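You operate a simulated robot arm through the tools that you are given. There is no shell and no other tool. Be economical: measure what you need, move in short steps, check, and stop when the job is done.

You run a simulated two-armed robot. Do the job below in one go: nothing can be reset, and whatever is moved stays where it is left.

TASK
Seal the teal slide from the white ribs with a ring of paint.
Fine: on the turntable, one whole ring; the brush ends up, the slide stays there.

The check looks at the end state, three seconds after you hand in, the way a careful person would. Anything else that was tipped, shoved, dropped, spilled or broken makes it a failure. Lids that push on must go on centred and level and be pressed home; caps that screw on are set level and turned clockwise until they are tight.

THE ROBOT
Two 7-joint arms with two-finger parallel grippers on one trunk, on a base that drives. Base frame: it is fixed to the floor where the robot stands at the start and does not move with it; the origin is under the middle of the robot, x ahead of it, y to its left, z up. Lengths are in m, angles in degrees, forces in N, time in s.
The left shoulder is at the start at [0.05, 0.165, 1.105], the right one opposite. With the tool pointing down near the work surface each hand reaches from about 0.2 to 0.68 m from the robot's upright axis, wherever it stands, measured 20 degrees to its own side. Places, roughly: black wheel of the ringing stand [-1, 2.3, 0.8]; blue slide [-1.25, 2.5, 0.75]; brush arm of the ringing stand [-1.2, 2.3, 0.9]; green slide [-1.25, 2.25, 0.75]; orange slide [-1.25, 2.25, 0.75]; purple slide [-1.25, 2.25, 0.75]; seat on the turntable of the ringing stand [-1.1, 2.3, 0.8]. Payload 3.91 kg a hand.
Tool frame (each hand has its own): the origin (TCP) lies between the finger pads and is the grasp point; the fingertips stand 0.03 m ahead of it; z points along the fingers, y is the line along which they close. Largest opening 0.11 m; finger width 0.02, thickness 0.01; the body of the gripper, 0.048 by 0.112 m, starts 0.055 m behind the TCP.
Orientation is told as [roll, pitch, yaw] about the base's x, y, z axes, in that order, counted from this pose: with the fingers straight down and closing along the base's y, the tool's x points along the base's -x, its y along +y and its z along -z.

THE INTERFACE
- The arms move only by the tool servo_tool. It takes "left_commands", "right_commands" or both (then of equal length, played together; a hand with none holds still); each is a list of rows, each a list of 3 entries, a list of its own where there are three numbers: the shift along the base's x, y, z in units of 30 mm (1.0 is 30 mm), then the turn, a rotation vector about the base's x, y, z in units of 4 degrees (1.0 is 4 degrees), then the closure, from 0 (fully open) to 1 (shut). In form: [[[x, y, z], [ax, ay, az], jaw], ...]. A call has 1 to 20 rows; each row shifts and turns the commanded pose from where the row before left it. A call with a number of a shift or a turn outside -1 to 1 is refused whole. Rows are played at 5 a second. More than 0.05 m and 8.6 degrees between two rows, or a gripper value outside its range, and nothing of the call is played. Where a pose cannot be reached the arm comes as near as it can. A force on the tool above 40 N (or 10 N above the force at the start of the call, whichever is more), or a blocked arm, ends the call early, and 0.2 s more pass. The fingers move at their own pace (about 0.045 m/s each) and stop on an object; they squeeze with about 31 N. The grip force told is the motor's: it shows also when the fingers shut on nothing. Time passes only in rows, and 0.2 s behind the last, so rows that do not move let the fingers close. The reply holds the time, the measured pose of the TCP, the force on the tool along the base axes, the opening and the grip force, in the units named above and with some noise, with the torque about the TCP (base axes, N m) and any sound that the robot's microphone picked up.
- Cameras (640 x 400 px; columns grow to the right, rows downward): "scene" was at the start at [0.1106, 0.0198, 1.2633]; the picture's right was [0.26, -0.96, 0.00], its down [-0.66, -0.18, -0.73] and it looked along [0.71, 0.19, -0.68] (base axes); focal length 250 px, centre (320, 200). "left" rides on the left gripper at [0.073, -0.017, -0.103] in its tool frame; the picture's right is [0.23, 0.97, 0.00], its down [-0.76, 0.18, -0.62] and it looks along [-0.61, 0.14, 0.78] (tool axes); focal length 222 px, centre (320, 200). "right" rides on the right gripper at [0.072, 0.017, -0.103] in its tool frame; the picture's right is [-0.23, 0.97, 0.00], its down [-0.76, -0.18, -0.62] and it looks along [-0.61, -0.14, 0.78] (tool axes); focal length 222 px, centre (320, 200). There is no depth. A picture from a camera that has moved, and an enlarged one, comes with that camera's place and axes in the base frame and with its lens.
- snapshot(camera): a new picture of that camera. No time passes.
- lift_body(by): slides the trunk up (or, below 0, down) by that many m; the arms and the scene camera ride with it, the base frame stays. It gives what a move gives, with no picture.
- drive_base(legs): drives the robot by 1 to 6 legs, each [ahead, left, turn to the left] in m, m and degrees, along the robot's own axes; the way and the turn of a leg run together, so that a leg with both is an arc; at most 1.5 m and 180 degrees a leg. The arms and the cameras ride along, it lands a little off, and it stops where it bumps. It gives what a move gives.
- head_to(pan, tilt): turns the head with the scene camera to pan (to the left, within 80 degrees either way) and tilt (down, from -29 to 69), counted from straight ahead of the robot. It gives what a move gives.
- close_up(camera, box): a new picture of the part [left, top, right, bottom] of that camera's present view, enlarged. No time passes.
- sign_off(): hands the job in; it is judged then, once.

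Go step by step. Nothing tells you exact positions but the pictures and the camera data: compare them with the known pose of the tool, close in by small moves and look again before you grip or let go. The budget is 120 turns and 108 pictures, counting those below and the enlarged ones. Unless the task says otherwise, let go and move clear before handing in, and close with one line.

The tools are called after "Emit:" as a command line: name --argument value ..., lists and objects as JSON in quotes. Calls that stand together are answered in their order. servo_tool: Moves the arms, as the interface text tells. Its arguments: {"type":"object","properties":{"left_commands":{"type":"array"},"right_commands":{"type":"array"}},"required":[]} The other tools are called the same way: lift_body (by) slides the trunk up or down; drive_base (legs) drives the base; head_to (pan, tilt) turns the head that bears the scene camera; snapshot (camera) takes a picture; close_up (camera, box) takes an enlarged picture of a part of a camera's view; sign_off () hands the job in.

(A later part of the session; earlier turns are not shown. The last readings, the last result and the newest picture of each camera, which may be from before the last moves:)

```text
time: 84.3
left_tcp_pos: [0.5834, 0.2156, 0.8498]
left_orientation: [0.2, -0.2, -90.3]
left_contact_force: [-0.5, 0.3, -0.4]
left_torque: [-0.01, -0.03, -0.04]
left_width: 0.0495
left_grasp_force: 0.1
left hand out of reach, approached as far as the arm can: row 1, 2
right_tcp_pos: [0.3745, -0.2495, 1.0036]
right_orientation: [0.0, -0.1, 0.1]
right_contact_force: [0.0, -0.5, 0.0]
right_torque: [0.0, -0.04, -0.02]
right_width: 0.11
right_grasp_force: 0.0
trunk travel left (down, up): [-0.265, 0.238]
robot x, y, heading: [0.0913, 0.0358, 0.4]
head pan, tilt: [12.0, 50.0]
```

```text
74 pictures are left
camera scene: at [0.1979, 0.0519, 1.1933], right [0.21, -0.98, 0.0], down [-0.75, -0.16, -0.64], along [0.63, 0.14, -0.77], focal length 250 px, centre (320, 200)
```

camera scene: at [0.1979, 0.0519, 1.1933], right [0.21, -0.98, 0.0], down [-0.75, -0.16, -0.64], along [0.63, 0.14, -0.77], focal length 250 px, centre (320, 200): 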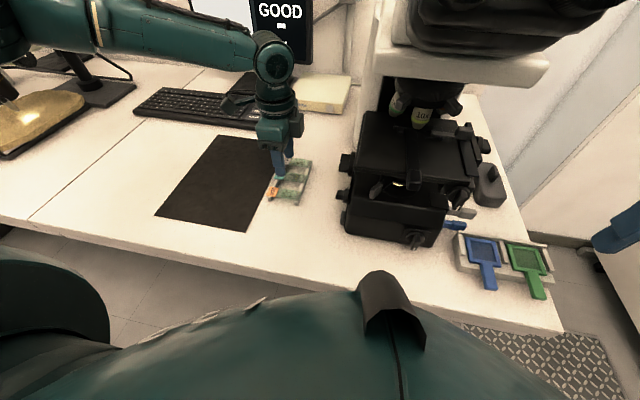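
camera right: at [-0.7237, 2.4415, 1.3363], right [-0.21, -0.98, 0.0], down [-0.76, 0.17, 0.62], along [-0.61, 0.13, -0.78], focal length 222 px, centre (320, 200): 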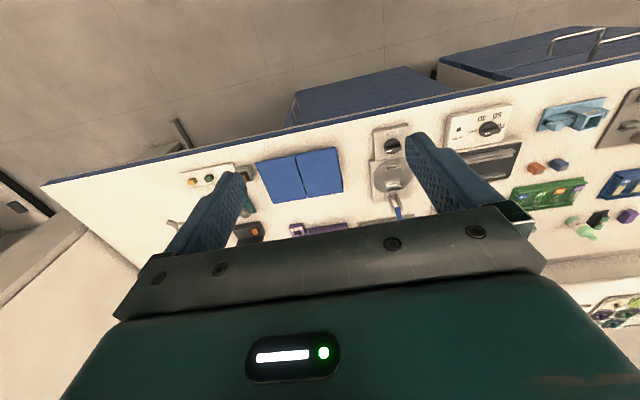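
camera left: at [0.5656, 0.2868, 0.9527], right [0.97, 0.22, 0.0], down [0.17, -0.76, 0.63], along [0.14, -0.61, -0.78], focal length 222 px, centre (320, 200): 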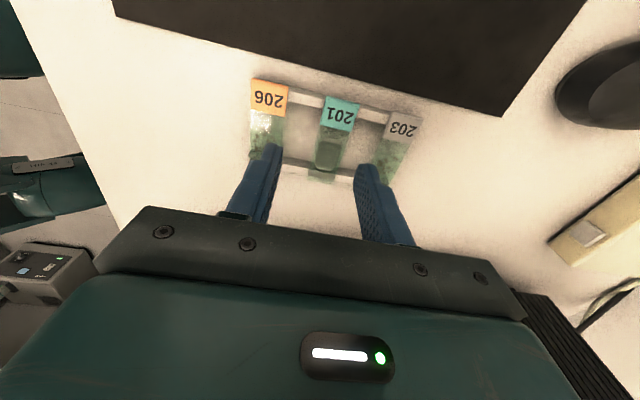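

The left wrist appears limited in this yaw. I'll shift the base left by 8 cm (the hand is 5 cm above everything) and then move the hand back over the slide.

Emit:
drive_base --legs '[[0, 0.08, 0]]'

Emit:
servo_tool --left_commands '[[[0, -0.5, 0], [0, 0, 0], 0.55], [[0, -0.5, 0], [0, 0, 0], 0.55], [[0, -0.5, 0], [0, 0, 0], 0.55], [[0, -0.5, 0], [0, 0, 0], 0.55], [[0, -0.5, 0], [0, 0, 0], 0.55], [[0, 0, 0], [0, 0, 0], 0.55]]'

```text
time: 85.6
left_tcp_pos: [0.5824, 0.2964, 0.8503]
left_orientation: [0.2, -0.2, -90.1]
left_contact_force: [0.0, -0.2, 0.2]
left_torque: [0.0, 0.0, 0.03]
left_width: 0.0495
left_grasp_force: 0.0
right_tcp_pos: [0.3754, -0.1694, 1.0038]
right_orientation: [0.0, -0.1, 0.4]
right_contact_force: [-0.4, 0.2, 0.2]
right_torque: [-0.02, 0.01, -0.04]
right_width: 0.1098
right_grasp_force: 0.1
trunk travel left (down, up): [-0.265, 0.238]
robot x, y, heading: [0.0929, 0.1211, 0.2]
head pan, tilt: [12.0, 50.0]
```

```text
time: 87.0
left_tcp_pos: [0.5508, 0.2655, 0.8676]
left_orientation: [0.2, -0.2, -90.1]
left_contact_force: [-0.2, -0.5, 0.3]
left_torque: [0.0, 0.02, 0.0]
left_width: 0.0497
left_grasp_force: 0.1
left hand out of reach, approached as far as the arm can: row 1, 2, 3, 4, 5
right_tcp_pos: [0.3763, -0.1703, 1.0023]
right_orientation: [0.1, -0.1, 0.3]
right_contact_force: [-0.3, 0.7, 0.1]
right_torque: [0.01, -0.02, 0.0]
right_width: 0.1098
right_grasp_force: 0.1
trunk travel left (down, up): [-0.265, 0.238]
robot x, y, heading: [0.0906, 0.1171, 0.2]
head pan, tilt: [12.0, 50.0]
```

That made it worse, so the limit is on the inner side. I'll move the hand out to +y, then shift the base right so the target lies farther to the robot's left.

Emit:
servo_tool --left_commands '[[[0.2, 0.7, 0], [0, 0, 0], 0.55], [[0.2, 0.7, 0], [0, 0, 0], 0.55], [[0.2, 0.7, 0], [0, 0, 0], 0.55], [[0.2, 0.7, 0], [0, 0, 0], 0.55], [[0.2, 0.7, 0], [0, 0, 0], 0.55], [[0, 0, 0], [0, 0, 0], 0.55]]'

Emit:
drive_base --legs '[[0, -0.16, 0]]'

```text
time: 88.4
left_tcp_pos: [0.5822, 0.3696, 0.8671]
left_orientation: [0.3, -0.2, -90.1]
left_contact_force: [0.7, -0.5, -0.2]
left_torque: [0.01, -0.01, 0.0]
left_width: 0.0496
left_grasp_force: 0.0
right_tcp_pos: [0.3751, -0.17, 1.004]
right_orientation: [0.1, 0.0, 0.3]
right_contact_force: [-0.1, 1.0, -0.1]
right_torque: [-0.02, 0.02, -0.02]
right_width: 0.11
right_grasp_force: 0.0
trunk travel left (down, up): [-0.265, 0.238]
robot x, y, heading: [0.0927, 0.1191, 0.1]
head pan, tilt: [12.0, 50.0]
```

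```text
time: 90.5
left_tcp_pos: [0.5833, 0.2069, 0.868]
left_orientation: [0.2, -0.2, -90.2]
left_contact_force: [0.3, 0.1, 0.2]
left_torque: [0.01, 0.0, -0.01]
left_width: 0.0493
left_grasp_force: 0.1
right_tcp_pos: [0.3758, -0.3301, 1.0027]
right_orientation: [0.1, 0.1, 0.3]
right_contact_force: [-0.2, -0.9, 0.4]
right_torque: [0.01, -0.01, 0.02]
right_width: 0.1099
right_grasp_force: 0.0
trunk travel left (down, up): [-0.265, 0.238]
robot x, y, heading: [0.0892, -0.0425, 0.2]
head pan, tilt: [12.0, 50.0]
```

The hand is free again and level with the slide (centre about [0.595, 0.207], neighbours 58 mm away). I'll centre in x and descend part way, then look.

Emit:
servo_tool --left_commands '[[[0.4, 0, 0], [0, 0, 0], 0.55], [[0, 0, -0.5], [0, 0, 0], 0.55], [[0, 0, -0.5], [0, 0, 0], 0.55], [[0, 0, -0.5], [0, 0, 0], 0.55], [[0, 0, 0], [0, 0, 0], 0.55]]'

Emit:
snapshot --camera "left"

Emit:
close_up --camera "scene" --box '[220, 100, 380, 200]'

```text
time: 91.7
left_tcp_pos: [0.5952, 0.2079, 0.8249]
left_orientation: [0.2, -0.2, -90.2]
left_contact_force: [0.7, -0.6, 0.0]
left_torque: [0.02, -0.02, 0.05]
left_width: 0.0493
left_grasp_force: 0.0
right_tcp_pos: [0.376, -0.3309, 1.0037]
right_orientation: [-0.1, 0.1, 0.2]
right_contact_force: [0.6, -0.8, 0.4]
right_torque: [0.0, -0.01, 0.0]
right_width: 0.1103
right_grasp_force: 0.1
trunk travel left (down, up): [-0.265, 0.238]
robot x, y, heading: [0.0919, -0.0393, 0.3]
head pan, tilt: [12.0, 50.0]
```

```text
73 pictures are left
camera left: at [0.578, 0.2796, 0.9275], right [0.97, 0.22, 0.0], down [0.17, -0.76, 0.63], along [0.14, -0.61, -0.78], focal length 222 px, centre (320, 200)
```

left: 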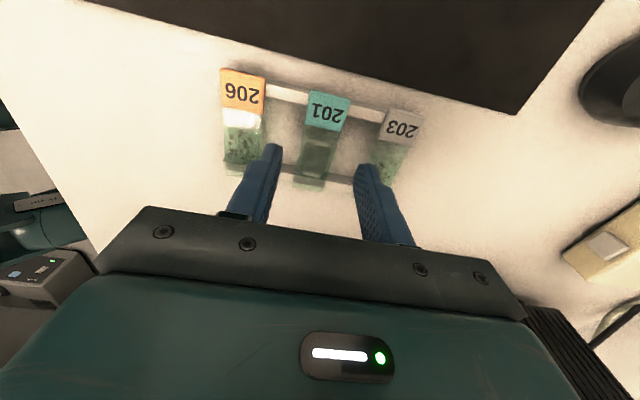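

```text
4.00 times, centred on (300, 150) of scene
camera zoom: at [0.1983, -0.0283, 1.1933], right [0.21, -0.98, 0.0], down [-0.75, -0.16, -0.64], along [0.63, 0.14, -0.77], focal length 1000 px, centre (400, 400)
```

zoom: 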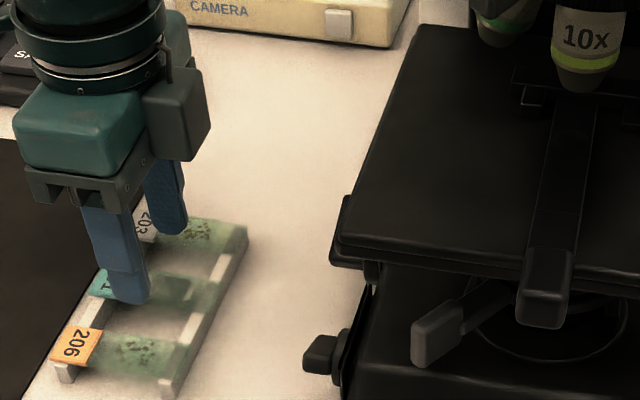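

Aligned within 1–2 mm. I'll descend in small steps and check the height in the scene view.

Emit:
servo_tool --left_commands '[[[-0.04, 0, -0.3], [0, 0, 0], 0.55], [[0, 0, -0.3], [0, 0, 0], 0.55], [[0, 0, -0.3], [0, 0, 0], 0.55], [[0, 0, 0], [0, 0, 0], 0.55]]'

Emit:
close_up --camera "scene" --box '[220, 130, 300, 210]'

Emit:
close_up --camera "left" --box '[200, 60, 440, 210]'

```text
time: 92.7
left_tcp_pos: [0.5933, 0.2071, 0.7977]
left_orientation: [0.3, -0.2, -90.2]
left_contact_force: [-0.4, 0.2, 0.2]
left_torque: [-0.04, 0.0, 0.0]
left_width: 0.0494
left_grasp_force: 0.1
right_tcp_pos: [0.3757, -0.3298, 1.002]
right_orientation: [0.1, 0.0, 0.1]
right_contact_force: [0.0, 0.2, 0.2]
right_torque: [0.0, -0.03, 0.0]
right_width: 0.1102
right_grasp_force: 0.1
trunk travel left (down, up): [-0.265, 0.238]
robot x, y, heading: [0.0905, -0.0393, 0.1]
head pan, tilt: [12.0, 50.0]
```

```text
5.00 times, centred on (260, 170) of scene
camera zoom: at [0.1983, -0.0283, 1.1933], right [0.21, -0.98, 0.0], down [-0.75, -0.16, -0.64], along [0.63, 0.14, -0.77], focal length 1250 px, centre (620, 350)
```

zoom: 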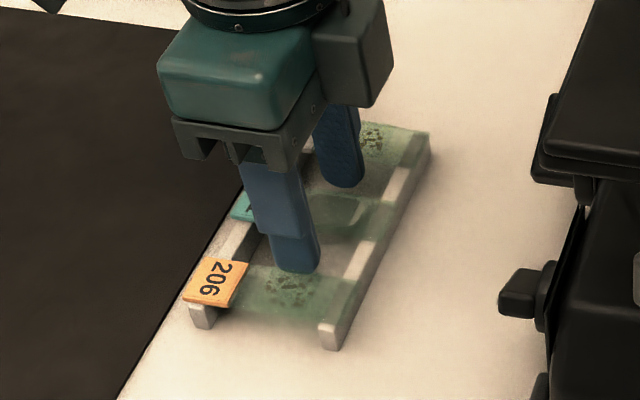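

```text
2.67 times, centred on (320, 135) of left
camera zoom: at [0.5764, 0.2785, 0.9004], right [0.97, 0.23, 0.0], down [0.17, -0.76, 0.63], along [0.14, -0.61, -0.78], focal length 592 px, centre (320, 373)
```

zoom: 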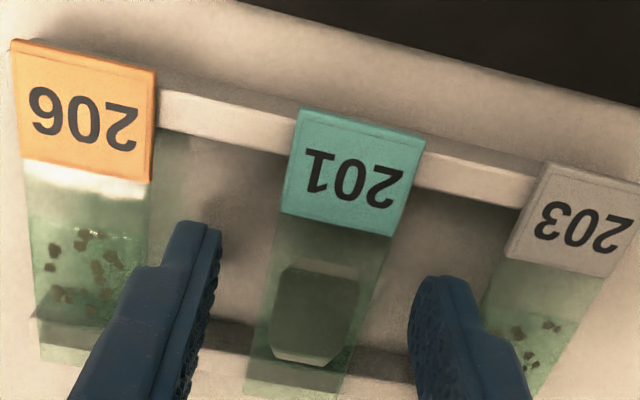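

The jaws straddle the teal slide evenly and clear the neighbours. I'll go down another 8 mm and look again.

Emit:
servo_tool --left_commands '[[[0, 0, -0.15], [0, 0, 0], 0.55], [[0, 0, -0.15], [0, 0, 0], 0.55], [[0, 0, 0], [0, 0, 0], 0.55]]'

Emit:
close_up --camera "scene" --box '[235, 145, 299, 205]'

Emit:
close_up --camera "left" --box '[200, 60, 440, 210]'

```text
time: 93.5
left_tcp_pos: [0.5945, 0.2072, 0.79]
left_orientation: [0.5, 0.0, -90.1]
left_contact_force: [-1.3, 4.7, 19.4]
left_torque: [0.24, 0.68, -0.21]
left_width: 0.0502
left_grasp_force: 0.6
right_tcp_pos: [0.3751, -0.3305, 1.0031]
right_orientation: [0.0, -0.1, 0.2]
right_contact_force: [-0.5, 0.3, -0.1]
right_torque: [0.01, 0.01, 0.03]
right_width: 0.11
right_grasp_force: 0.0
trunk travel left (down, up): [-0.265, 0.238]
robot x, y, heading: [0.0934, -0.0407, 0.2]
head pan, tilt: [12.0, 50.0]
```

```text
6.67 times, centred on (267, 175) of scene
camera zoom: at [0.1968, -0.0287, 1.1938], right [0.21, -0.98, 0.0], down [-0.75, -0.16, -0.64], along [0.63, 0.14, -0.77], focal length 1667 px, centre (673, 367)
```

zoom: 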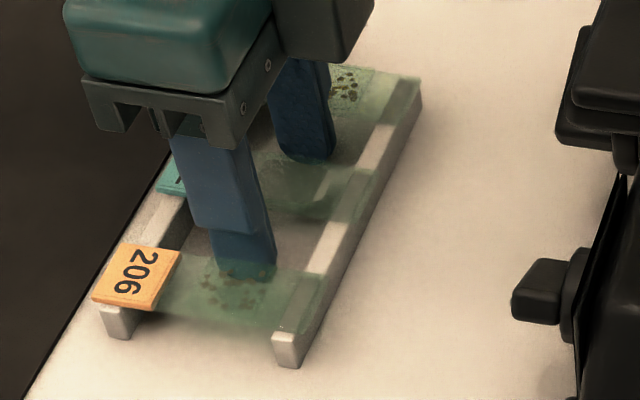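

```text
2.67 times, centred on (320, 135) of left
camera zoom: at [0.5763, 0.2792, 0.893], right [0.97, 0.22, 0.01], down [0.17, -0.76, 0.63], along [0.15, -0.61, -0.78], focal length 592 px, centre (320, 373)
```

zoom: 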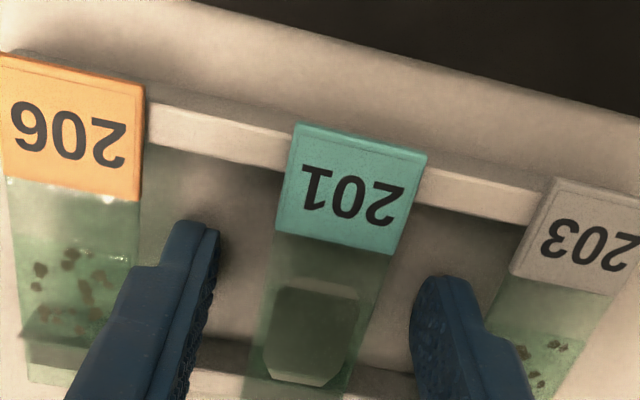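

The fingertips touched the bench (z about 0.76). I'll back up 3 mm, shift a hair and close on the slide's edges.

Emit:
servo_tool --left_commands '[[[0.06, 0, 0.13], [0, 0, 0], 0.55], [[0, 0, 0], [0, 0, 0], 0.65], [[0, 0, 0], [0, 0, 0], 0.72], [[0, 0, 0], [0, 0, 0], 0.8], [[0, 0, 0], [0, 0, 0], 0.9], [[0, 0, 0], [0, 0, 0], 0.9], [[0, 0, 0], [0, 0, 0], 0.9]]'

Emit:
close_up --camera "left" --box '[200, 60, 440, 210]'

```text
time: 95.1
left_tcp_pos: [0.5973, 0.2071, 0.7924]
left_orientation: [0.1, -0.2, -90.1]
left_contact_force: [0.2, 0.1, 0.1]
left_torque: [-0.02, -0.02, 0.0]
left_width: 0.0243
left_grasp_force: 30.9
right_tcp_pos: [0.3756, -0.3303, 1.0027]
right_orientation: [0.0, 0.0, 0.2]
right_contact_force: [-0.1, -0.6, -0.3]
right_torque: [-0.01, 0.01, -0.03]
right_width: 0.1102
right_grasp_force: 0.2
trunk travel left (down, up): [-0.265, 0.238]
robot x, y, heading: [0.0959, -0.0428, 0.4]
head pan, tilt: [12.0, 50.0]
```

```text
2.67 times, centred on (320, 135) of left
camera zoom: at [0.5791, 0.2794, 0.8949], right [0.97, 0.22, 0.0], down [0.17, -0.76, 0.63], along [0.14, -0.61, -0.78], focal length 592 px, centre (320, 373)
```

zoom: 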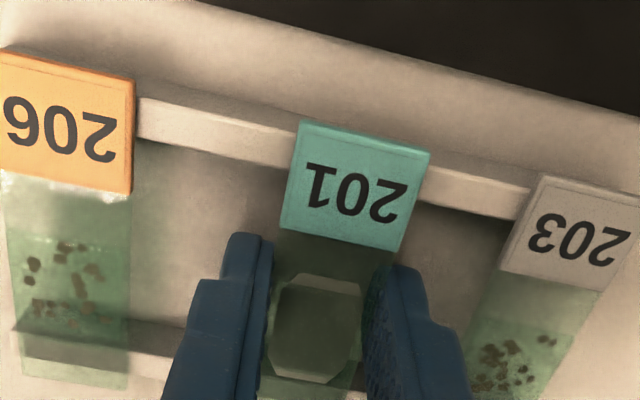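

The slide is held at 24 mm with full grip. I'll lift it straight up and check.

Emit:
servo_tool --left_commands '[[[0, 0, 0.3], [0, 0, 0], 0.9], [[0, 0, 0.5], [0, 0, 0], 0.9], [[0, 0, 0.7], [0, 0, 0], 0.9], [[0, 0, 0.8], [0, 0, 0], 0.9], [[0, 0, 1], [0, 0, 0], 0.9], [[0, 0, 1], [0, 0, 0], 0.9]]'

Emit:
snapshot --camera "left"

Emit:
close_up --camera "scene" --box '[200, 70, 360, 220]'

```text
time: 96.5
left_tcp_pos: [0.5948, 0.2065, 0.9195]
left_orientation: [0.2, -0.2, -90.2]
left_contact_force: [0.4, -0.1, -0.7]
left_torque: [0.03, 0.03, 0.0]
left_width: 0.0245
left_grasp_force: 31.0
right_tcp_pos: [0.3756, -0.33, 1.0035]
right_orientation: [0.0, 0.0, 0.3]
right_contact_force: [0.2, 0.6, -0.3]
right_torque: [-0.02, -0.01, 0.0]
right_width: 0.1098
right_grasp_force: 0.1
trunk travel left (down, up): [-0.265, 0.238]
robot x, y, heading: [0.0923, -0.0428, 0.3]
head pan, tilt: [12.0, 50.0]
```

```text
66 pictures are left
camera left: at [0.5762, 0.2783, 1.0226], right [0.97, 0.23, 0.0], down [0.17, -0.76, 0.63], along [0.14, -0.61, -0.78], focal length 222 px, centre (320, 200)
```

left: 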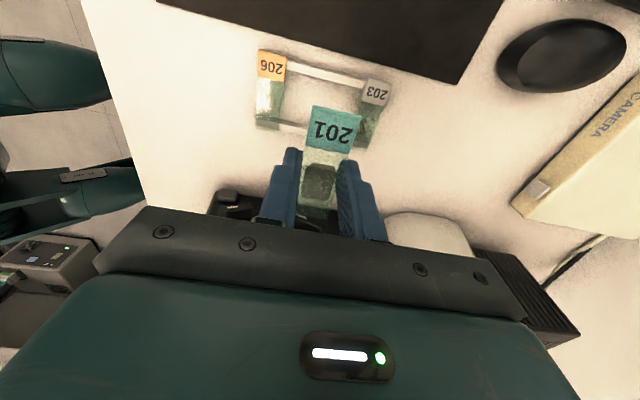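

```text
2.67 times, centred on (280, 145) of scene
camera zoom: at [0.1981, -0.0284, 1.1933], right [0.21, -0.98, 0.0], down [-0.75, -0.16, -0.64], along [0.63, 0.14, -0.77], focal length 667 px, centre (427, 347)
```

zoom: 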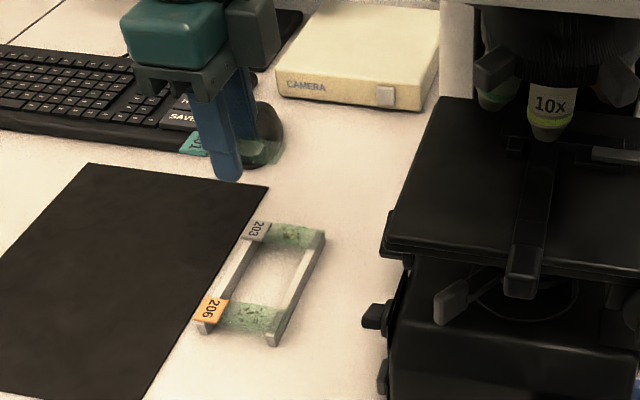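

The slide is held level and the other two stayed put. I'll raise the trunk, back out, and turn the hand back to straight.

Emit:
lift_body --by 0.1

Emit:
drive_base --legs '[[-0.35, 0, 0]]'

Emit:
servo_tool --left_commands '[[[-0.25, 0.15, 0], [0, 0, 1], 0.9], [[-0.25, 0.15, 0], [0, 0, 1], 0.9], [[-0.25, 0.15, 0], [0, 0, 1], 0.9], [[-0.25, 0.15, 0], [0, 0, 1], 0.9], [[-0.25, 0.15, 0], [0, 0, 1], 0.9], [[-0.25, 0.15, 0], [0, 0, 1], 0.9], [[-0.25, 0.15, 0], [0, 0, 1], 0.9], [[-0.25, 0.15, 0], [0, 0, 1], 0.9], [[-0.25, 0.15, 0], [0, 0, 1], 0.9], [[-0.25, 0.15, 0], [0, 0, 1], 0.9], [[-0.25, 0.15, 0], [0, 0, 1], 0.9], [[-0.25, 0.15, 0], [0, 0, 1], 0.9], [[-0.25, 0.15, 0], [0, 0, 1], 0.9], [[-0.25, 0.15, 0], [0, 0, 1], 0.9], [[-0.25, 0.15, 0], [0, 0, 1], 0.9], [[-0.25, 0.15, 0], [0, 0, 1], 0.9], [[-0.25, 0.15, 0], [0, 0, 1], 0.9], [[-0.25, 0.15, 0], [0, 0, 1], 0.9]]'

Emit:
servo_tool --left_commands '[[[0, 0, 0], [0, 0, 1], 0.9], [[0, 0, 0], [0, 0, 1], 0.9], [[0, 0, 0], [0, 0, 1], 0.9], [[0, 0, 0], [0, 0, 1], 0.9], [[0, 0, 0], [0, 0, 0.55], 0.9], [[0, 0, 0], [0, 0, 0], 0.9]]'

Emit:
drive_base --legs '[[0, 0, 90], [1.2, 0, 0], [1.14, 0, 0], [0, 0, 90]]'

```text
time: 97.8
left_tcp_pos: [0.5945, 0.2061, 1.0194]
left_orientation: [0.1, -0.2, -90.0]
left_contact_force: [1.4, 0.2, -1.4]
left_torque: [0.0, 0.01, 0.01]
left_width: 0.0243
left_grasp_force: 30.7
right_tcp_pos: [0.376, -0.3302, 1.1032]
right_orientation: [0.0, 0.0, 0.1]
right_contact_force: [-0.8, 0.5, -0.5]
right_torque: [0.03, 0.04, 0.02]
right_width: 0.1097
right_grasp_force: 0.1
trunk travel left (down, up): [-0.365, 0.138]
robot x, y, heading: [0.0947, -0.043, 0.2]
head pan, tilt: [12.0, 50.0]
```

```text
time: 100.1
left_tcp_pos: [0.2463, 0.2049, 1.0201]
left_orientation: [0.2, -0.2, -90.1]
left_contact_force: [0.4, 0.0, 0.3]
left_torque: [0.01, 0.04, -0.01]
left_width: 0.0244
left_grasp_force: 31.5
right_tcp_pos: [0.0298, -0.3313, 1.1033]
right_orientation: [0.0, 0.1, 0.2]
right_contact_force: [-0.4, 0.2, 0.1]
right_torque: [0.03, -0.01, 0.02]
right_width: 0.1101
right_grasp_force: 0.1
trunk travel left (down, up): [-0.365, 0.138]
robot x, y, heading: [-0.2553, -0.0407, 0.6]
head pan, tilt: [12.0, 50.0]
```

```text
time: 103.9
left_tcp_pos: [0.1123, 0.2875, 1.0187]
left_orientation: [0.2, -0.3, -18.1]
left_contact_force: [-0.2, 1.0, -0.2]
left_torque: [0.0, 0.03, 0.0]
left_width: 0.0244
left_grasp_force: 31.0
right_tcp_pos: [0.0296, -0.3312, 1.1033]
right_orientation: [0.0, 0.0, 0.4]
right_contact_force: [0.8, 0.3, -0.5]
right_torque: [0.0, -0.03, 0.01]
right_width: 0.1099
right_grasp_force: 0.0
trunk travel left (down, up): [-0.365, 0.138]
robot x, y, heading: [-0.2535, -0.0434, 0.3]
head pan, tilt: [12.0, 50.0]
```

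```text
time: 105.3
left_tcp_pos: [0.1114, 0.2878, 1.0185]
left_orientation: [0.1, -0.3, 0.2]
left_contact_force: [0.3, -0.4, -0.5]
left_torque: [0.06, 0.01, 0.02]
left_width: 0.0246
left_grasp_force: 31.2
right_tcp_pos: [0.0289, -0.3312, 1.1042]
right_orientation: [0.0, 0.0, 0.2]
right_contact_force: [-0.2, 0.1, 0.1]
right_torque: [0.0, 0.02, 0.01]
right_width: 0.1101
right_grasp_force: 0.3
trunk travel left (down, up): [-0.365, 0.138]
robot x, y, heading: [-0.253, -0.0433, 0.4]
head pan, tilt: [12.0, 50.0]
```

```text
time: 124.5
left_tcp_pos: [-0.6647, 1.9647, 1.0193]
left_orientation: [0.1, -0.2, -178.8]
left_contact_force: [0.0, 0.3, -0.7]
left_torque: [0.0, -0.01, -0.01]
left_width: 0.0242
left_grasp_force: 30.7
right_tcp_pos: [-0.5931, 2.5848, 1.1037]
right_orientation: [-0.1, 0.0, -178.6]
right_contact_force: [0.0, 0.4, 0.2]
right_torque: [0.0, 0.0, -0.03]
right_width: 0.11
right_grasp_force: 0.0
trunk travel left (down, up): [-0.365, 0.138]
robot x, y, heading: [-0.3022, 2.2993, -178.4]
head pan, tilt: [12.0, 50.0]
```

I'm back before the stand with the slide in the left hand. I'll move a bit closer and take detailed looks at the stand's seat, wheel and brush.

Emit:
head_to --pan 0 --tilt 48

Emit:
drive_base --legs '[[0.2, -0.06, -1]]'

Emit:
snapshot --camera "scene"

Emit:
close_up --camera "scene" --box '[230, 110, 390, 230]'

```text
time: 125.3
left_tcp_pos: [-0.6643, 1.9646, 1.0194]
left_orientation: [0.1, -0.2, -178.8]
left_contact_force: [0.4, 0.6, 0.3]
left_torque: [0.0, 0.0, 0.0]
left_width: 0.0245
left_grasp_force: 31.3
right_tcp_pos: [-0.5925, 2.5849, 1.103]
right_orientation: [-0.1, 0.0, -178.5]
right_contact_force: [-0.4, -0.4, 0.2]
right_torque: [0.0, 0.0, 0.0]
right_width: 0.1101
right_grasp_force: 0.0
trunk travel left (down, up): [-0.365, 0.138]
robot x, y, heading: [-0.303, 2.2996, -178.5]
head pan, tilt: [0.0, 48.0]
```

```text
time: 126.9
left_tcp_pos: [-0.8691, 2.0273, 1.0193]
left_orientation: [0.2, -0.1, -179.9]
left_contact_force: [-0.2, 0.2, -0.2]
left_torque: [0.0, 0.0, 0.01]
left_width: 0.0245
left_grasp_force: 31.0
right_tcp_pos: [-0.7869, 2.6446, 1.1019]
right_orientation: [0.0, 0.0, -179.7]
right_contact_force: [-0.4, 0.5, 0.0]
right_torque: [0.06, 0.03, 0.02]
right_width: 0.1099
right_grasp_force: 0.1
trunk travel left (down, up): [-0.365, 0.138]
robot x, y, heading: [-0.5001, 2.3568, -179.6]
head pan, tilt: [0.0, 48.0]
```

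```text
64 pictures are left
camera scene: at [-0.6093, 2.3554, 1.296], right [0.0, 1.0, 0.0], down [0.74, 0.0, -0.67], along [-0.67, 0.0, -0.74], focal length 250 px, centre (320, 200)
```

scene: 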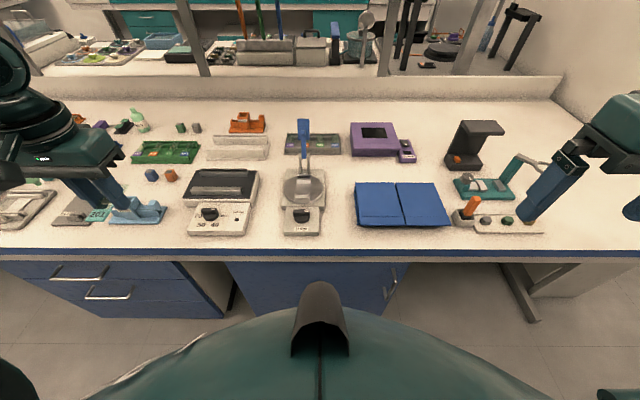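

```text
3.33 times, centred on (310, 170) of scene
camera zoom: at [-0.6093, 2.3554, 1.296], right [0.0, 1.0, 0.0], down [0.74, 0.0, -0.67], along [-0.67, 0.0, -0.74], focal length 833 px, centre (353, 300)
```

zoom: 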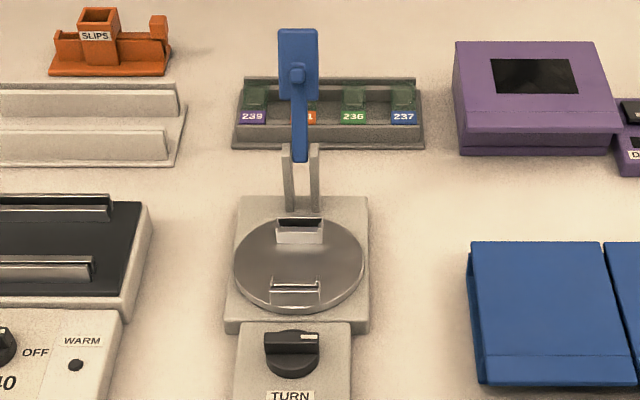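

I'll zoom in further on the seat and lever.

Emit:
close_up --camera "scene" --box '[270, 110, 340, 180]'

Emit:
close_up --camera "scene" --box '[270, 160, 340, 235]'

Emit:
snapshot --camera "left"

```text
5.71 times, centred on (305, 145) of scene
camera zoom: at [-0.6093, 2.3554, 1.296], right [0.0, 1.0, 0.0], down [0.74, 0.0, -0.67], along [-0.67, 0.0, -0.74], focal length 1429 px, centre (406, 514)
```

zoom: 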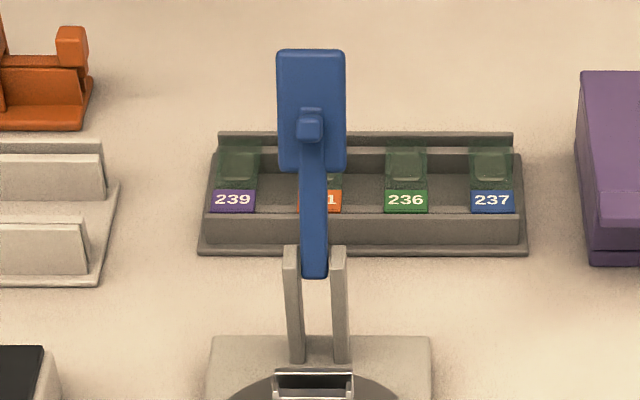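

```text
5.33 times, centred on (305, 198) of scene
camera zoom: at [-0.6093, 2.3554, 1.296], right [0.0, 1.0, 0.0], down [0.74, 0.0, -0.67], along [-0.67, 0.0, -0.74], focal length 1333 px, centre (400, 213)
```

zoom: 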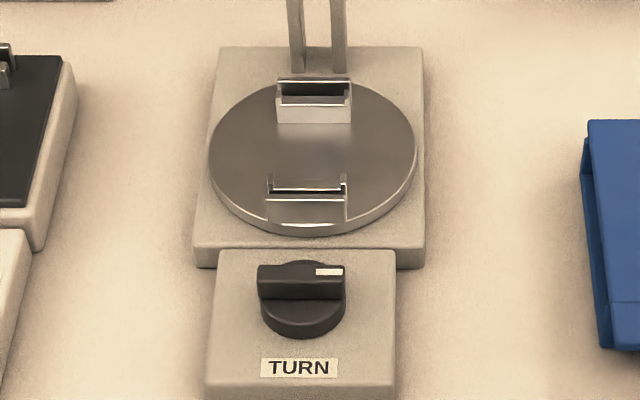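

```text
60 pictures are left
camera left: at [-0.7971, 2.043, 1.1219], right [0.23, -0.97, 0.0], down [-0.76, -0.18, 0.63], along [-0.61, -0.15, -0.78], focal length 222 px, centre (320, 200)
```

left: 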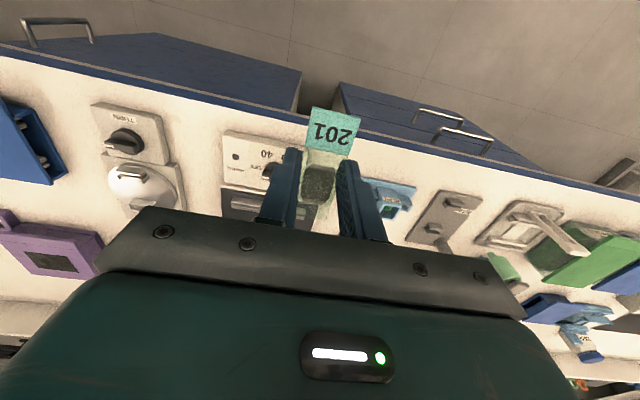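

The seat is two small cradles on the turntable, so the slide goes in with its length toward me. I'll check how the slide sits in the fingers before placing it.

Emit:
close_up --camera "scene" --box '[60, 160, 140, 230]'

Emit:
close_up --camera "left" --box '[240, 80, 400, 240]'

```text
5.71 times, centred on (100, 195) of scene
camera zoom: at [-0.6093, 2.3554, 1.296], right [0.0, 1.0, 0.0], down [0.74, 0.0, -0.67], along [-0.67, 0.0, -0.74], focal length 1429 px, centre (1577, 229)
```

zoom: 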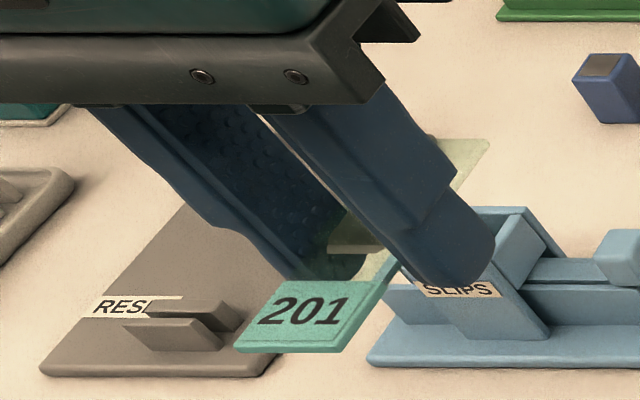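

```text
2.50 times, centred on (320, 160) of left
camera zoom: at [-0.7971, 2.043, 1.1219], right [0.23, -0.97, 0.0], down [-0.76, -0.18, 0.63], along [-0.61, -0.15, -0.78], focal length 555 px, centre (320, 300)
```

zoom: 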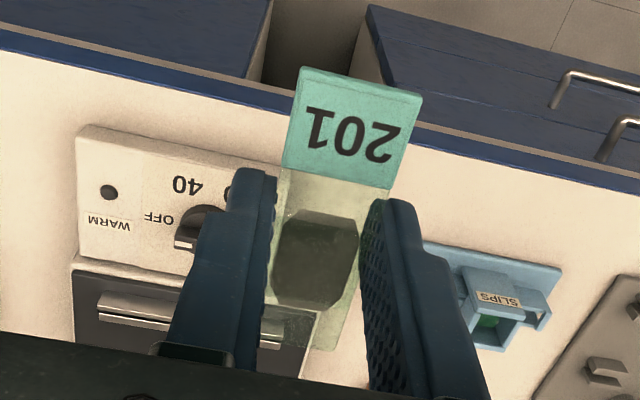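

The slide sits about 15 mm above the fingertips, matching the cradle height. I'll carry it over the turntable at a safe height, to about [-1.09, 2.30, 0.95].

Emit:
servo_tool --left_commands '[[[-0.7, 0.92, 0], [0, 0, 0], 0.9], [[-0.7, 0.92, 0], [0, 0, 0], 0.9], [[-0.7, 0.92, 0], [0, 0, 0], 0.9], [[-0.7, 0.92, 0], [0, 0, 0], 0.9], [[-0.7, 0.92, 0], [0, 0, 0], 0.9], [[-0.7, 0.92, 0], [0, 0, 0], 0.9], [[-0.7, 0.92, 0], [0, 0, 0], 0.9], [[-0.7, 0.92, 0], [0, 0, 0], 0.9], [[-0.7, 0.92, -0.5], [0, 0, 0], 0.9], [[-0.7, 0.92, -0.5], [0, 0, 0], 0.9], [[0, 0, -0.5], [0, 0, 0], 0.9], [[0, 0, 0], [0, 0, 0], 0.9]]'

Emit:
snapshot --camera "left"

Emit:
close_up --camera "scene" --box '[240, 80, 400, 240]'

```text
time: 129.5
left_tcp_pos: [-0.9905, 2.1964, 0.9902]
left_orientation: [0.0, -0.2, -179.8]
left_contact_force: [-0.2, -0.3, -0.9]
left_torque: [-0.02, 0.01, 0.01]
left_width: 0.0246
left_grasp_force: 31.7
left hand out of reach, approached as far as the arm can: row 7, 8, 9, 10, 11
right_tcp_pos: [-0.7853, 2.6456, 1.1033]
right_orientation: [0.0, -0.1, -179.7]
right_contact_force: [-0.8, 0.2, -0.6]
right_torque: [-0.03, 0.01, 0.0]
right_width: 0.1102
right_grasp_force: 0.1
trunk travel left (down, up): [-0.365, 0.138]
robot x, y, heading: [-0.5005, 2.3564, -179.5]
head pan, tilt: [0.0, 48.0]
```

```text
57 pictures are left
camera left: at [-0.9177, 2.2132, 1.0932], right [0.23, -0.97, 0.0], down [-0.76, -0.18, 0.63], along [-0.61, -0.14, -0.78], focal length 222 px, centre (320, 200)
```

left: 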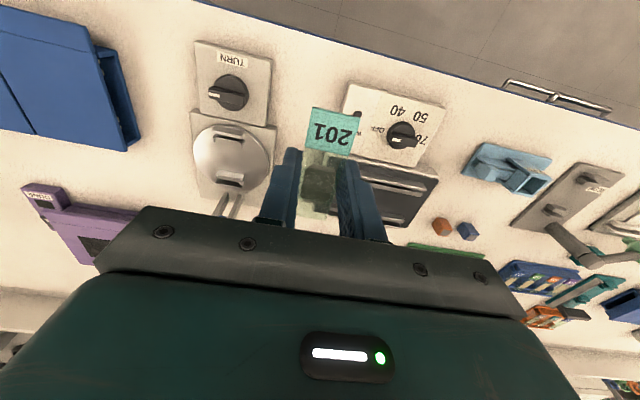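

```text
2.50 times, centred on (320, 160) of scene
camera zoom: at [-0.6086, 2.3552, 1.296], right [0.0, 1.0, 0.0], down [0.74, 0.0, -0.67], along [-0.67, 0.0, -0.74], focal length 625 px, centre (320, 300)
```

zoom: 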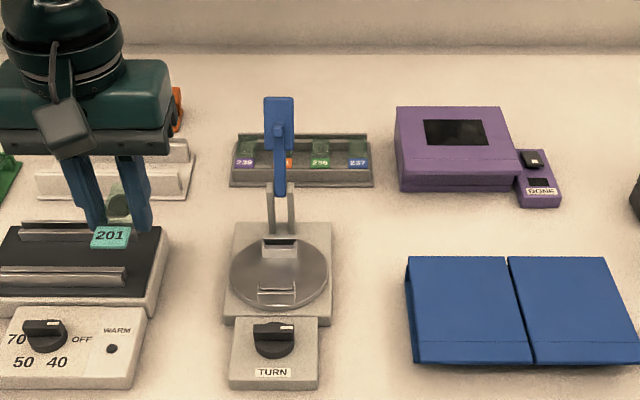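

The left hand can't cross that far inward, so I'll shift the base right and a bit closer to put the seat well on the left hand's side.

Emit:
drive_base --legs '[[0, -0.22, 0], [0.06, 0, 0]]'

Emit:
head_to --pan 20 --tilt 50

Emit:
snapshot --camera "scene"

```text
time: 132.6
left_tcp_pos: [-1.0511, 2.4219, 0.9912]
left_orientation: [0.2, -0.1, 179.9]
left_contact_force: [-1.1, 0.0, 0.3]
left_torque: [0.03, -0.03, 0.01]
left_width: 0.0246
left_grasp_force: 30.6
right_tcp_pos: [-0.8448, 2.8678, 1.1033]
right_orientation: [0.0, 0.1, 180.0]
right_contact_force: [-0.6, 0.4, -0.3]
right_torque: [-0.02, -0.03, -0.02]
right_width: 0.1101
right_grasp_force: 0.0
trunk travel left (down, up): [-0.365, 0.138]
robot x, y, heading: [-0.5624, 2.5779, 179.9]
head pan, tilt: [0.0, 48.0]
```

```text
time: 133.4
left_tcp_pos: [-1.0514, 2.4208, 0.9914]
left_orientation: [0.1, -0.2, 179.8]
left_contact_force: [-0.6, 0.0, -0.9]
left_torque: [0.0, 0.0, 0.0]
left_width: 0.0245
left_grasp_force: 30.8
right_tcp_pos: [-0.8454, 2.8668, 1.103]
right_orientation: [0.0, 0.0, 180.0]
right_contact_force: [-0.5, 0.1, -0.3]
right_torque: [-0.01, 0.03, 0.02]
right_width: 0.1097
right_grasp_force: 0.0
trunk travel left (down, up): [-0.365, 0.138]
robot x, y, heading: [-0.5601, 2.5774, 179.8]
head pan, tilt: [20.0, 50.0]
```

```text
55 pictures are left
camera scene: at [-0.6632, 2.5497, 1.2933], right [-0.34, 0.94, 0.0], down [0.72, 0.26, -0.64], along [-0.6, -0.22, -0.77], focal length 250 px, centre (320, 200)
```

scene: 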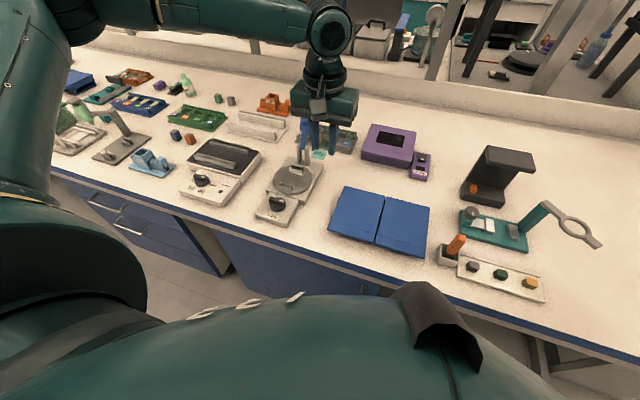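

Now the left hand is free to move. I'll bring the slide over the seat and look.

Emit:
servo_tool --left_commands '[[[-0.2, -0.75, 0], [0, 0, 0], 0.9], [[-0.2, -0.75, 0], [0, 0, 0], 0.9], [[-0.2, -0.75, 0], [0, 0, 0], 0.9], [[-0.2, -0.75, 0], [0, 0, 0], 0.9], [[-0.2, -0.75, -0.5], [0, 0, 0], 0.9], [[0, 0, -0.5], [0, 0, 0], 0.9], [[0, 0, -0.5], [0, 0, 0], 0.9], [[0, 0, 0], [0, 0, 0], 0.9]]'

Emit:
snapshot --camera "left"

Emit:
close_up --camera "scene" --box '[230, 100, 390, 240]'

```text
time: 135.2
left_tcp_pos: [-1.082, 2.3086, 0.9441]
left_orientation: [0.1, -0.3, 179.9]
left_contact_force: [0.5, 1.0, 0.2]
left_torque: [0.05, -0.01, 0.0]
left_width: 0.0245
left_grasp_force: 31.3
right_tcp_pos: [-0.845, 2.8669, 1.1043]
right_orientation: [0.0, 0.0, 180.0]
right_contact_force: [-0.4, -0.6, 0.7]
right_torque: [0.0, 0.01, 0.01]
right_width: 0.1099
right_grasp_force: 0.1
trunk travel left (down, up): [-0.365, 0.138]
robot x, y, heading: [-0.5586, 2.5748, 180.1]
head pan, tilt: [20.0, 50.0]
```

```text
54 pictures are left
camera left: at [-1.0089, 2.3239, 1.0476], right [0.22, -0.97, 0.0], down [-0.76, -0.17, 0.63], along [-0.61, -0.14, -0.78], focal length 222 px, centre (320, 200)
```

left: 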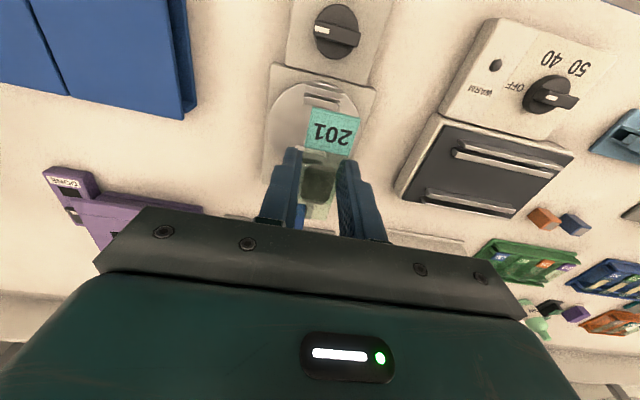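

```text
2.86 times, centred on (310, 170) of scene
camera zoom: at [-0.6631, 2.5497, 1.2933], right [-0.34, 0.94, 0.0], down [0.72, 0.26, -0.64], along [-0.6, -0.22, -0.77], focal length 714 px, centre (349, 286)
```

zoom: 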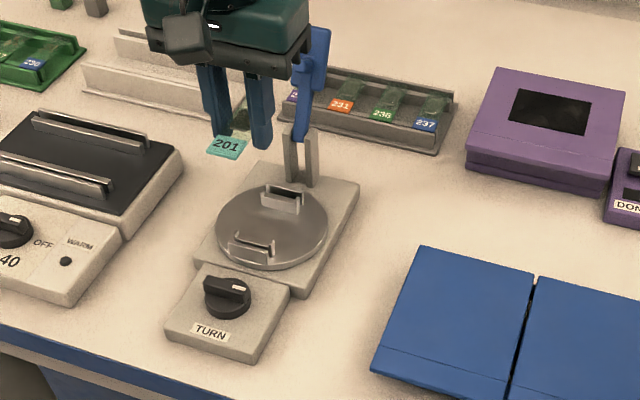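

Lever top is at about [-1.24, 2.31, 0.93], leaning back, so the hand clears it. I'll zoom in on the seat to fix its centre.

Emit:
close_up --camera "scene" --box '[265, 155, 325, 200]'

Emit:
close_up --camera "left" --box '[240, 60, 400, 220]'

```text
8.89 times, centred on (295, 178) of scene
camera zoom: at [-0.6631, 2.5497, 1.2933], right [-0.34, 0.94, 0.0], down [0.72, 0.26, -0.64], along [-0.6, -0.22, -0.77], focal length 2222 px, centre (542, 400)
```

zoom: 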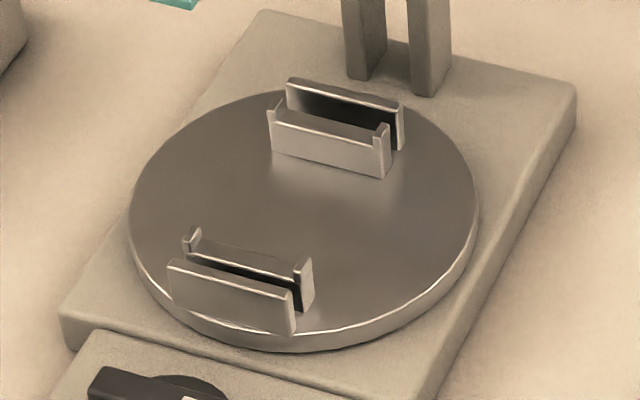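

```text
2.50 times, centred on (320, 140) of left
camera zoom: at [-1.0089, 2.3239, 1.0476], right [0.22, -0.97, 0.0], down [-0.76, -0.17, 0.63], along [-0.61, -0.14, -0.78], focal length 555 px, centre (320, 350)
```

zoom: 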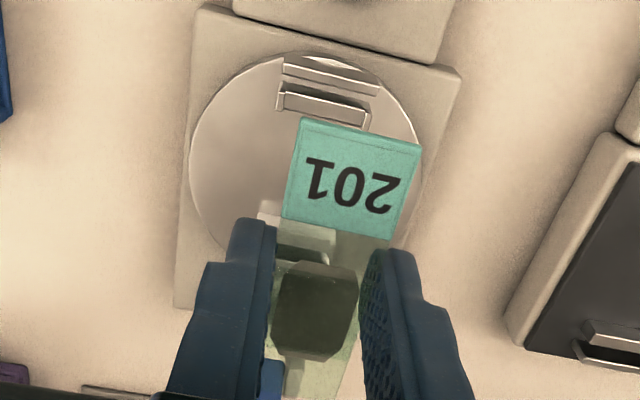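

The seat has notched ledges plus end walls; I take its centre as about [-1.104, 2.307]. I'll move over it, descend to about 0.86 and look again.

Emit:
servo_tool --left_commands '[[[-0.4, -0.05, 0], [0, 0, 0], 0.9], [[-0.37, 0, -0.5], [0, 0, 0], 0.9], [[0, 0, -0.8], [0, 0, 0], 0.9], [[0, 0, -0.8], [0, 0, 0], 0.9], [[0, 0, -0.7], [0, 0, 0], 0.9], [[0, 0, 0], [0, 0, 0], 0.9]]'

Emit:
close_up --camera "left" --box '[240, 60, 400, 220]'

Emit:
close_up --camera "scene" --box '[245, 115, 345, 215]'

```text
time: 136.6
left_tcp_pos: [-1.086, 2.2995, 0.8746]
left_orientation: [0.0, -0.3, 179.8]
left_contact_force: [0.7, -0.7, -0.3]
left_torque: [0.02, 0.0, -0.03]
left_width: 0.0242
left_grasp_force: 31.4
left hand out of reach, approached as far as the arm can: row 4, 5
right_tcp_pos: [-0.8448, 2.8667, 1.1031]
right_orientation: [-0.1, 0.1, 180.0]
right_contact_force: [-0.8, 0.9, 0.2]
right_torque: [0.02, -0.02, -0.01]
right_width: 0.11
right_grasp_force: 0.0
trunk travel left (down, up): [-0.365, 0.138]
robot x, y, heading: [-0.5641, 2.5768, 179.9]
head pan, tilt: [20.0, 50.0]
```

```text
2.50 times, centred on (320, 140) of left
camera zoom: at [-1.013, 2.3143, 0.9773], right [0.22, -0.97, 0.0], down [-0.76, -0.17, 0.63], along [-0.61, -0.14, -0.78], focal length 555 px, centre (320, 350)
```

zoom: 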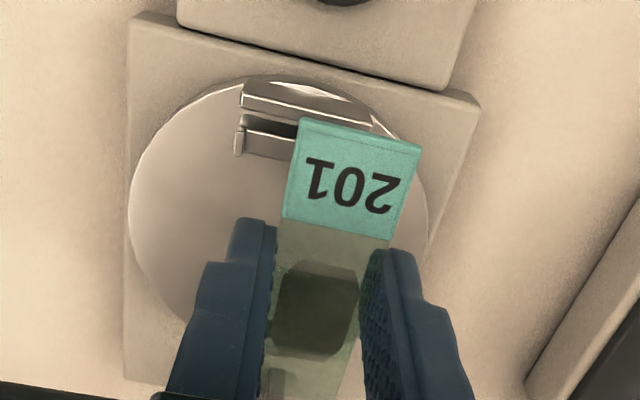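

```text
4.00 times, centred on (295, 165) of scene
camera zoom: at [-0.6631, 2.5496, 1.2933], right [-0.34, 0.94, 0.0], down [0.72, 0.26, -0.64], along [-0.6, -0.22, -0.77], focal length 1000 px, centre (420, 340)
```

zoom: 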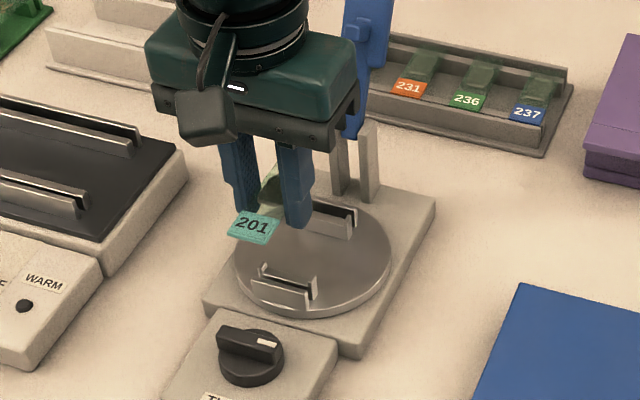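

The arm is at its limit because the trunk is high. I'll raise the hand, lower the trunk by 0.10, and approach again.

Emit:
servo_tool --left_commands '[[[0, 0, 1], [0, 0, 0], 0.9], [[0, 0, 1], [0, 0, 0], 0.9], [[0, 0, 1], [0, 0, 0], 0.9], [[0, 0, 0.7], [0, 0, 0], 0.9]]'

Emit:
lift_body --by -0.1

```text
time: 137.6
left_tcp_pos: [-1.0854, 2.2993, 0.9867]
left_orientation: [0.0, -0.2, 179.8]
left_contact_force: [0.1, 1.4, 0.1]
left_torque: [0.04, -0.03, 0.0]
left_width: 0.0245
left_grasp_force: 30.5
right_tcp_pos: [-0.8439, 2.8672, 1.1027]
right_orientation: [0.1, -0.1, 180.0]
right_contact_force: [-0.4, 0.0, 0.6]
right_torque: [0.0, 0.03, -0.02]
right_width: 0.1099
right_grasp_force: 0.0
trunk travel left (down, up): [-0.365, 0.138]
robot x, y, heading: [-0.562, 2.5791, 180.0]
head pan, tilt: [20.0, 50.0]
```

```text
time: 139.0
left_tcp_pos: [-1.0853, 2.2998, 0.8865]
left_orientation: [0.1, -0.3, 179.7]
left_contact_force: [-0.8, -0.1, -0.3]
left_torque: [-0.02, 0.0, 0.0]
left_width: 0.0245
left_grasp_force: 30.8
right_tcp_pos: [-0.8443, 2.8659, 1.0039]
right_orientation: [-0.1, 0.0, 180.0]
right_contact_force: [0.4, -0.3, 0.3]
right_torque: [0.01, -0.01, -0.03]
right_width: 0.1103
right_grasp_force: 0.0
trunk travel left (down, up): [-0.265, 0.238]
robot x, y, heading: [-0.5595, 2.5788, 180.1]
head pan, tilt: [20.0, 50.0]
```

Now I'll move to the seat centre and partway down.

Emit:
servo_tool --left_commands '[[[-0.33, 0.13, 0], [0, 0, 0], 0.9], [[-0.3, 0.13, 0], [0, 0, 0], 0.9], [[0, 0, -0.5], [0, 0, 0], 0.9], [[0, 0, -0.5], [0, 0, 0], 0.9], [[0, 0, 0], [0, 0, 0], 0.9]]'

Emit:
close_up --camera "left" --box '[240, 60, 400, 220]'

Emit:
close_up --camera "scene" --box '[245, 115, 345, 215]'

```text
time: 140.2
left_tcp_pos: [-1.1052, 2.3063, 0.8563]
left_orientation: [0.1, -0.3, 179.8]
left_contact_force: [-0.3, -0.1, -0.7]
left_torque: [0.05, 0.0, 0.0]
left_width: 0.0247
left_grasp_force: 31.0
right_tcp_pos: [-0.8445, 2.8663, 1.0025]
right_orientation: [0.0, 0.0, 180.0]
right_contact_force: [0.7, -0.3, 0.0]
right_torque: [-0.01, 0.0, -0.03]
right_width: 0.1102
right_grasp_force: 0.0
trunk travel left (down, up): [-0.265, 0.238]
robot x, y, heading: [-0.5576, 2.5762, 180.1]
head pan, tilt: [20.0, 50.0]
```

```text
2.50 times, centred on (320, 140) of left
camera zoom: at [-1.034, 2.3227, 0.9593], right [0.22, -0.97, 0.0], down [-0.76, -0.17, 0.63], along [-0.61, -0.14, -0.78], focal length 555 px, centre (320, 350)
```

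zoom: 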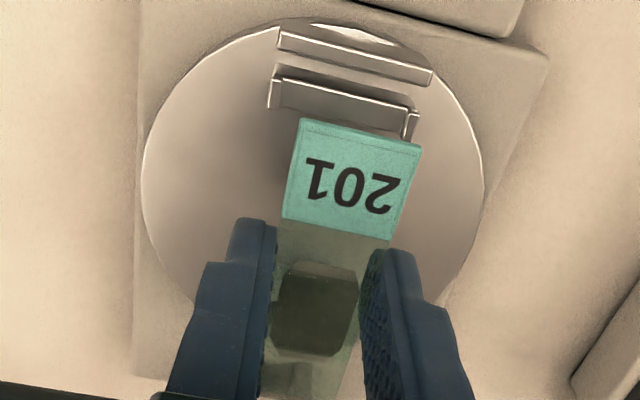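

```text
4.00 times, centred on (295, 165) of scene
camera zoom: at [-0.6631, 2.5496, 1.1933], right [-0.34, 0.94, 0.0], down [0.72, 0.26, -0.64], along [-0.6, -0.22, -0.77], focal length 1000 px, centre (420, 340)
```

zoom: 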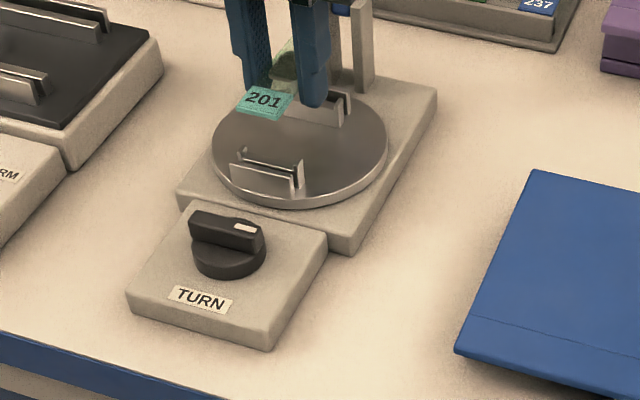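

The slide is centred over the seat within about 1–2 mm. I'll nudge 1.5 mm toward me and descend carefully.

Emit:
servo_tool --left_commands '[[[0.05, 0.02, -0.3], [0, 0, 0], 0.9], [[0, 0, -0.3], [0, 0, 0], 0.9], [[0, 0, -0.3], [0, 0, 0], 0.9], [[0, 0, -0.1], [0, 0, 0], 0.9], [[0, 0, 0], [0, 0, 0], 0.9]]'

Emit:
close_up --camera "left" --box '[240, 60, 400, 220]'

Emit:
close_up --camera "scene" --box '[280, 120, 350, 180]'

```text
time: 141.4
left_tcp_pos: [-1.1038, 2.3058, 0.8267]
left_orientation: [0.1, -0.4, 179.7]
left_contact_force: [-0.4, 0.2, 0.1]
left_torque: [0.04, 0.0, 0.0]
left_width: 0.0243
left_grasp_force: 31.3
right_tcp_pos: [-0.8448, 2.8662, 1.0047]
right_orientation: [0.1, -0.1, 180.0]
right_contact_force: [0.6, -0.3, 0.3]
right_torque: [0.02, -0.02, 0.0]
right_width: 0.11
right_grasp_force: 0.1
trunk travel left (down, up): [-0.265, 0.238]
robot x, y, heading: [-0.5601, 2.5774, 179.8]
head pan, tilt: [20.0, 50.0]
```

```text
2.50 times, centred on (320, 140) of left
camera zoom: at [-1.0319, 2.323, 0.9295], right [0.22, -0.97, 0.0], down [-0.76, -0.17, 0.63], along [-0.61, -0.14, -0.78], focal length 555 px, centre (320, 350)
```

zoom: 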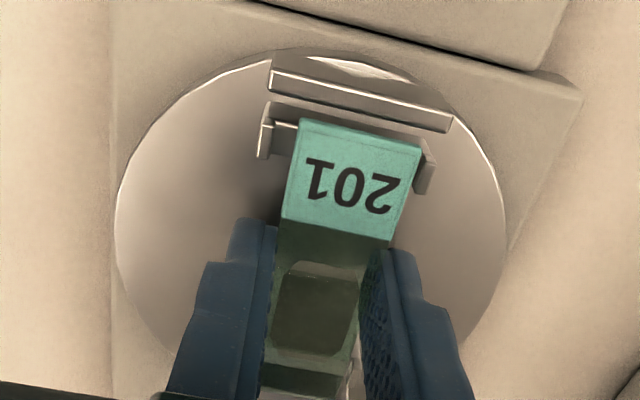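

```text
6.67 times, centred on (315, 150) of scene
camera zoom: at [-0.6631, 2.5496, 1.1933], right [-0.34, 0.94, 0.0], down [0.72, 0.26, -0.64], along [-0.6, -0.22, -0.77], focal length 1667 px, centre (353, 533)
```

zoom: 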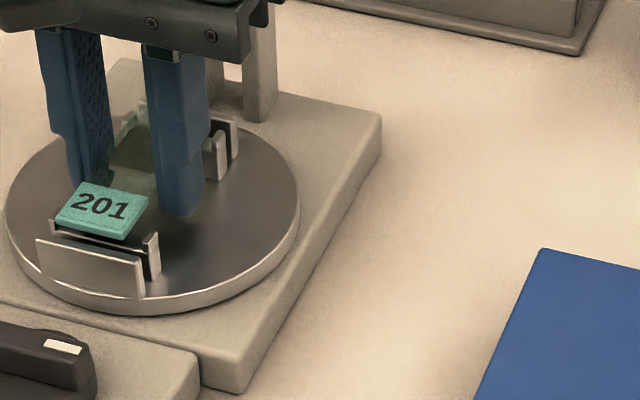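

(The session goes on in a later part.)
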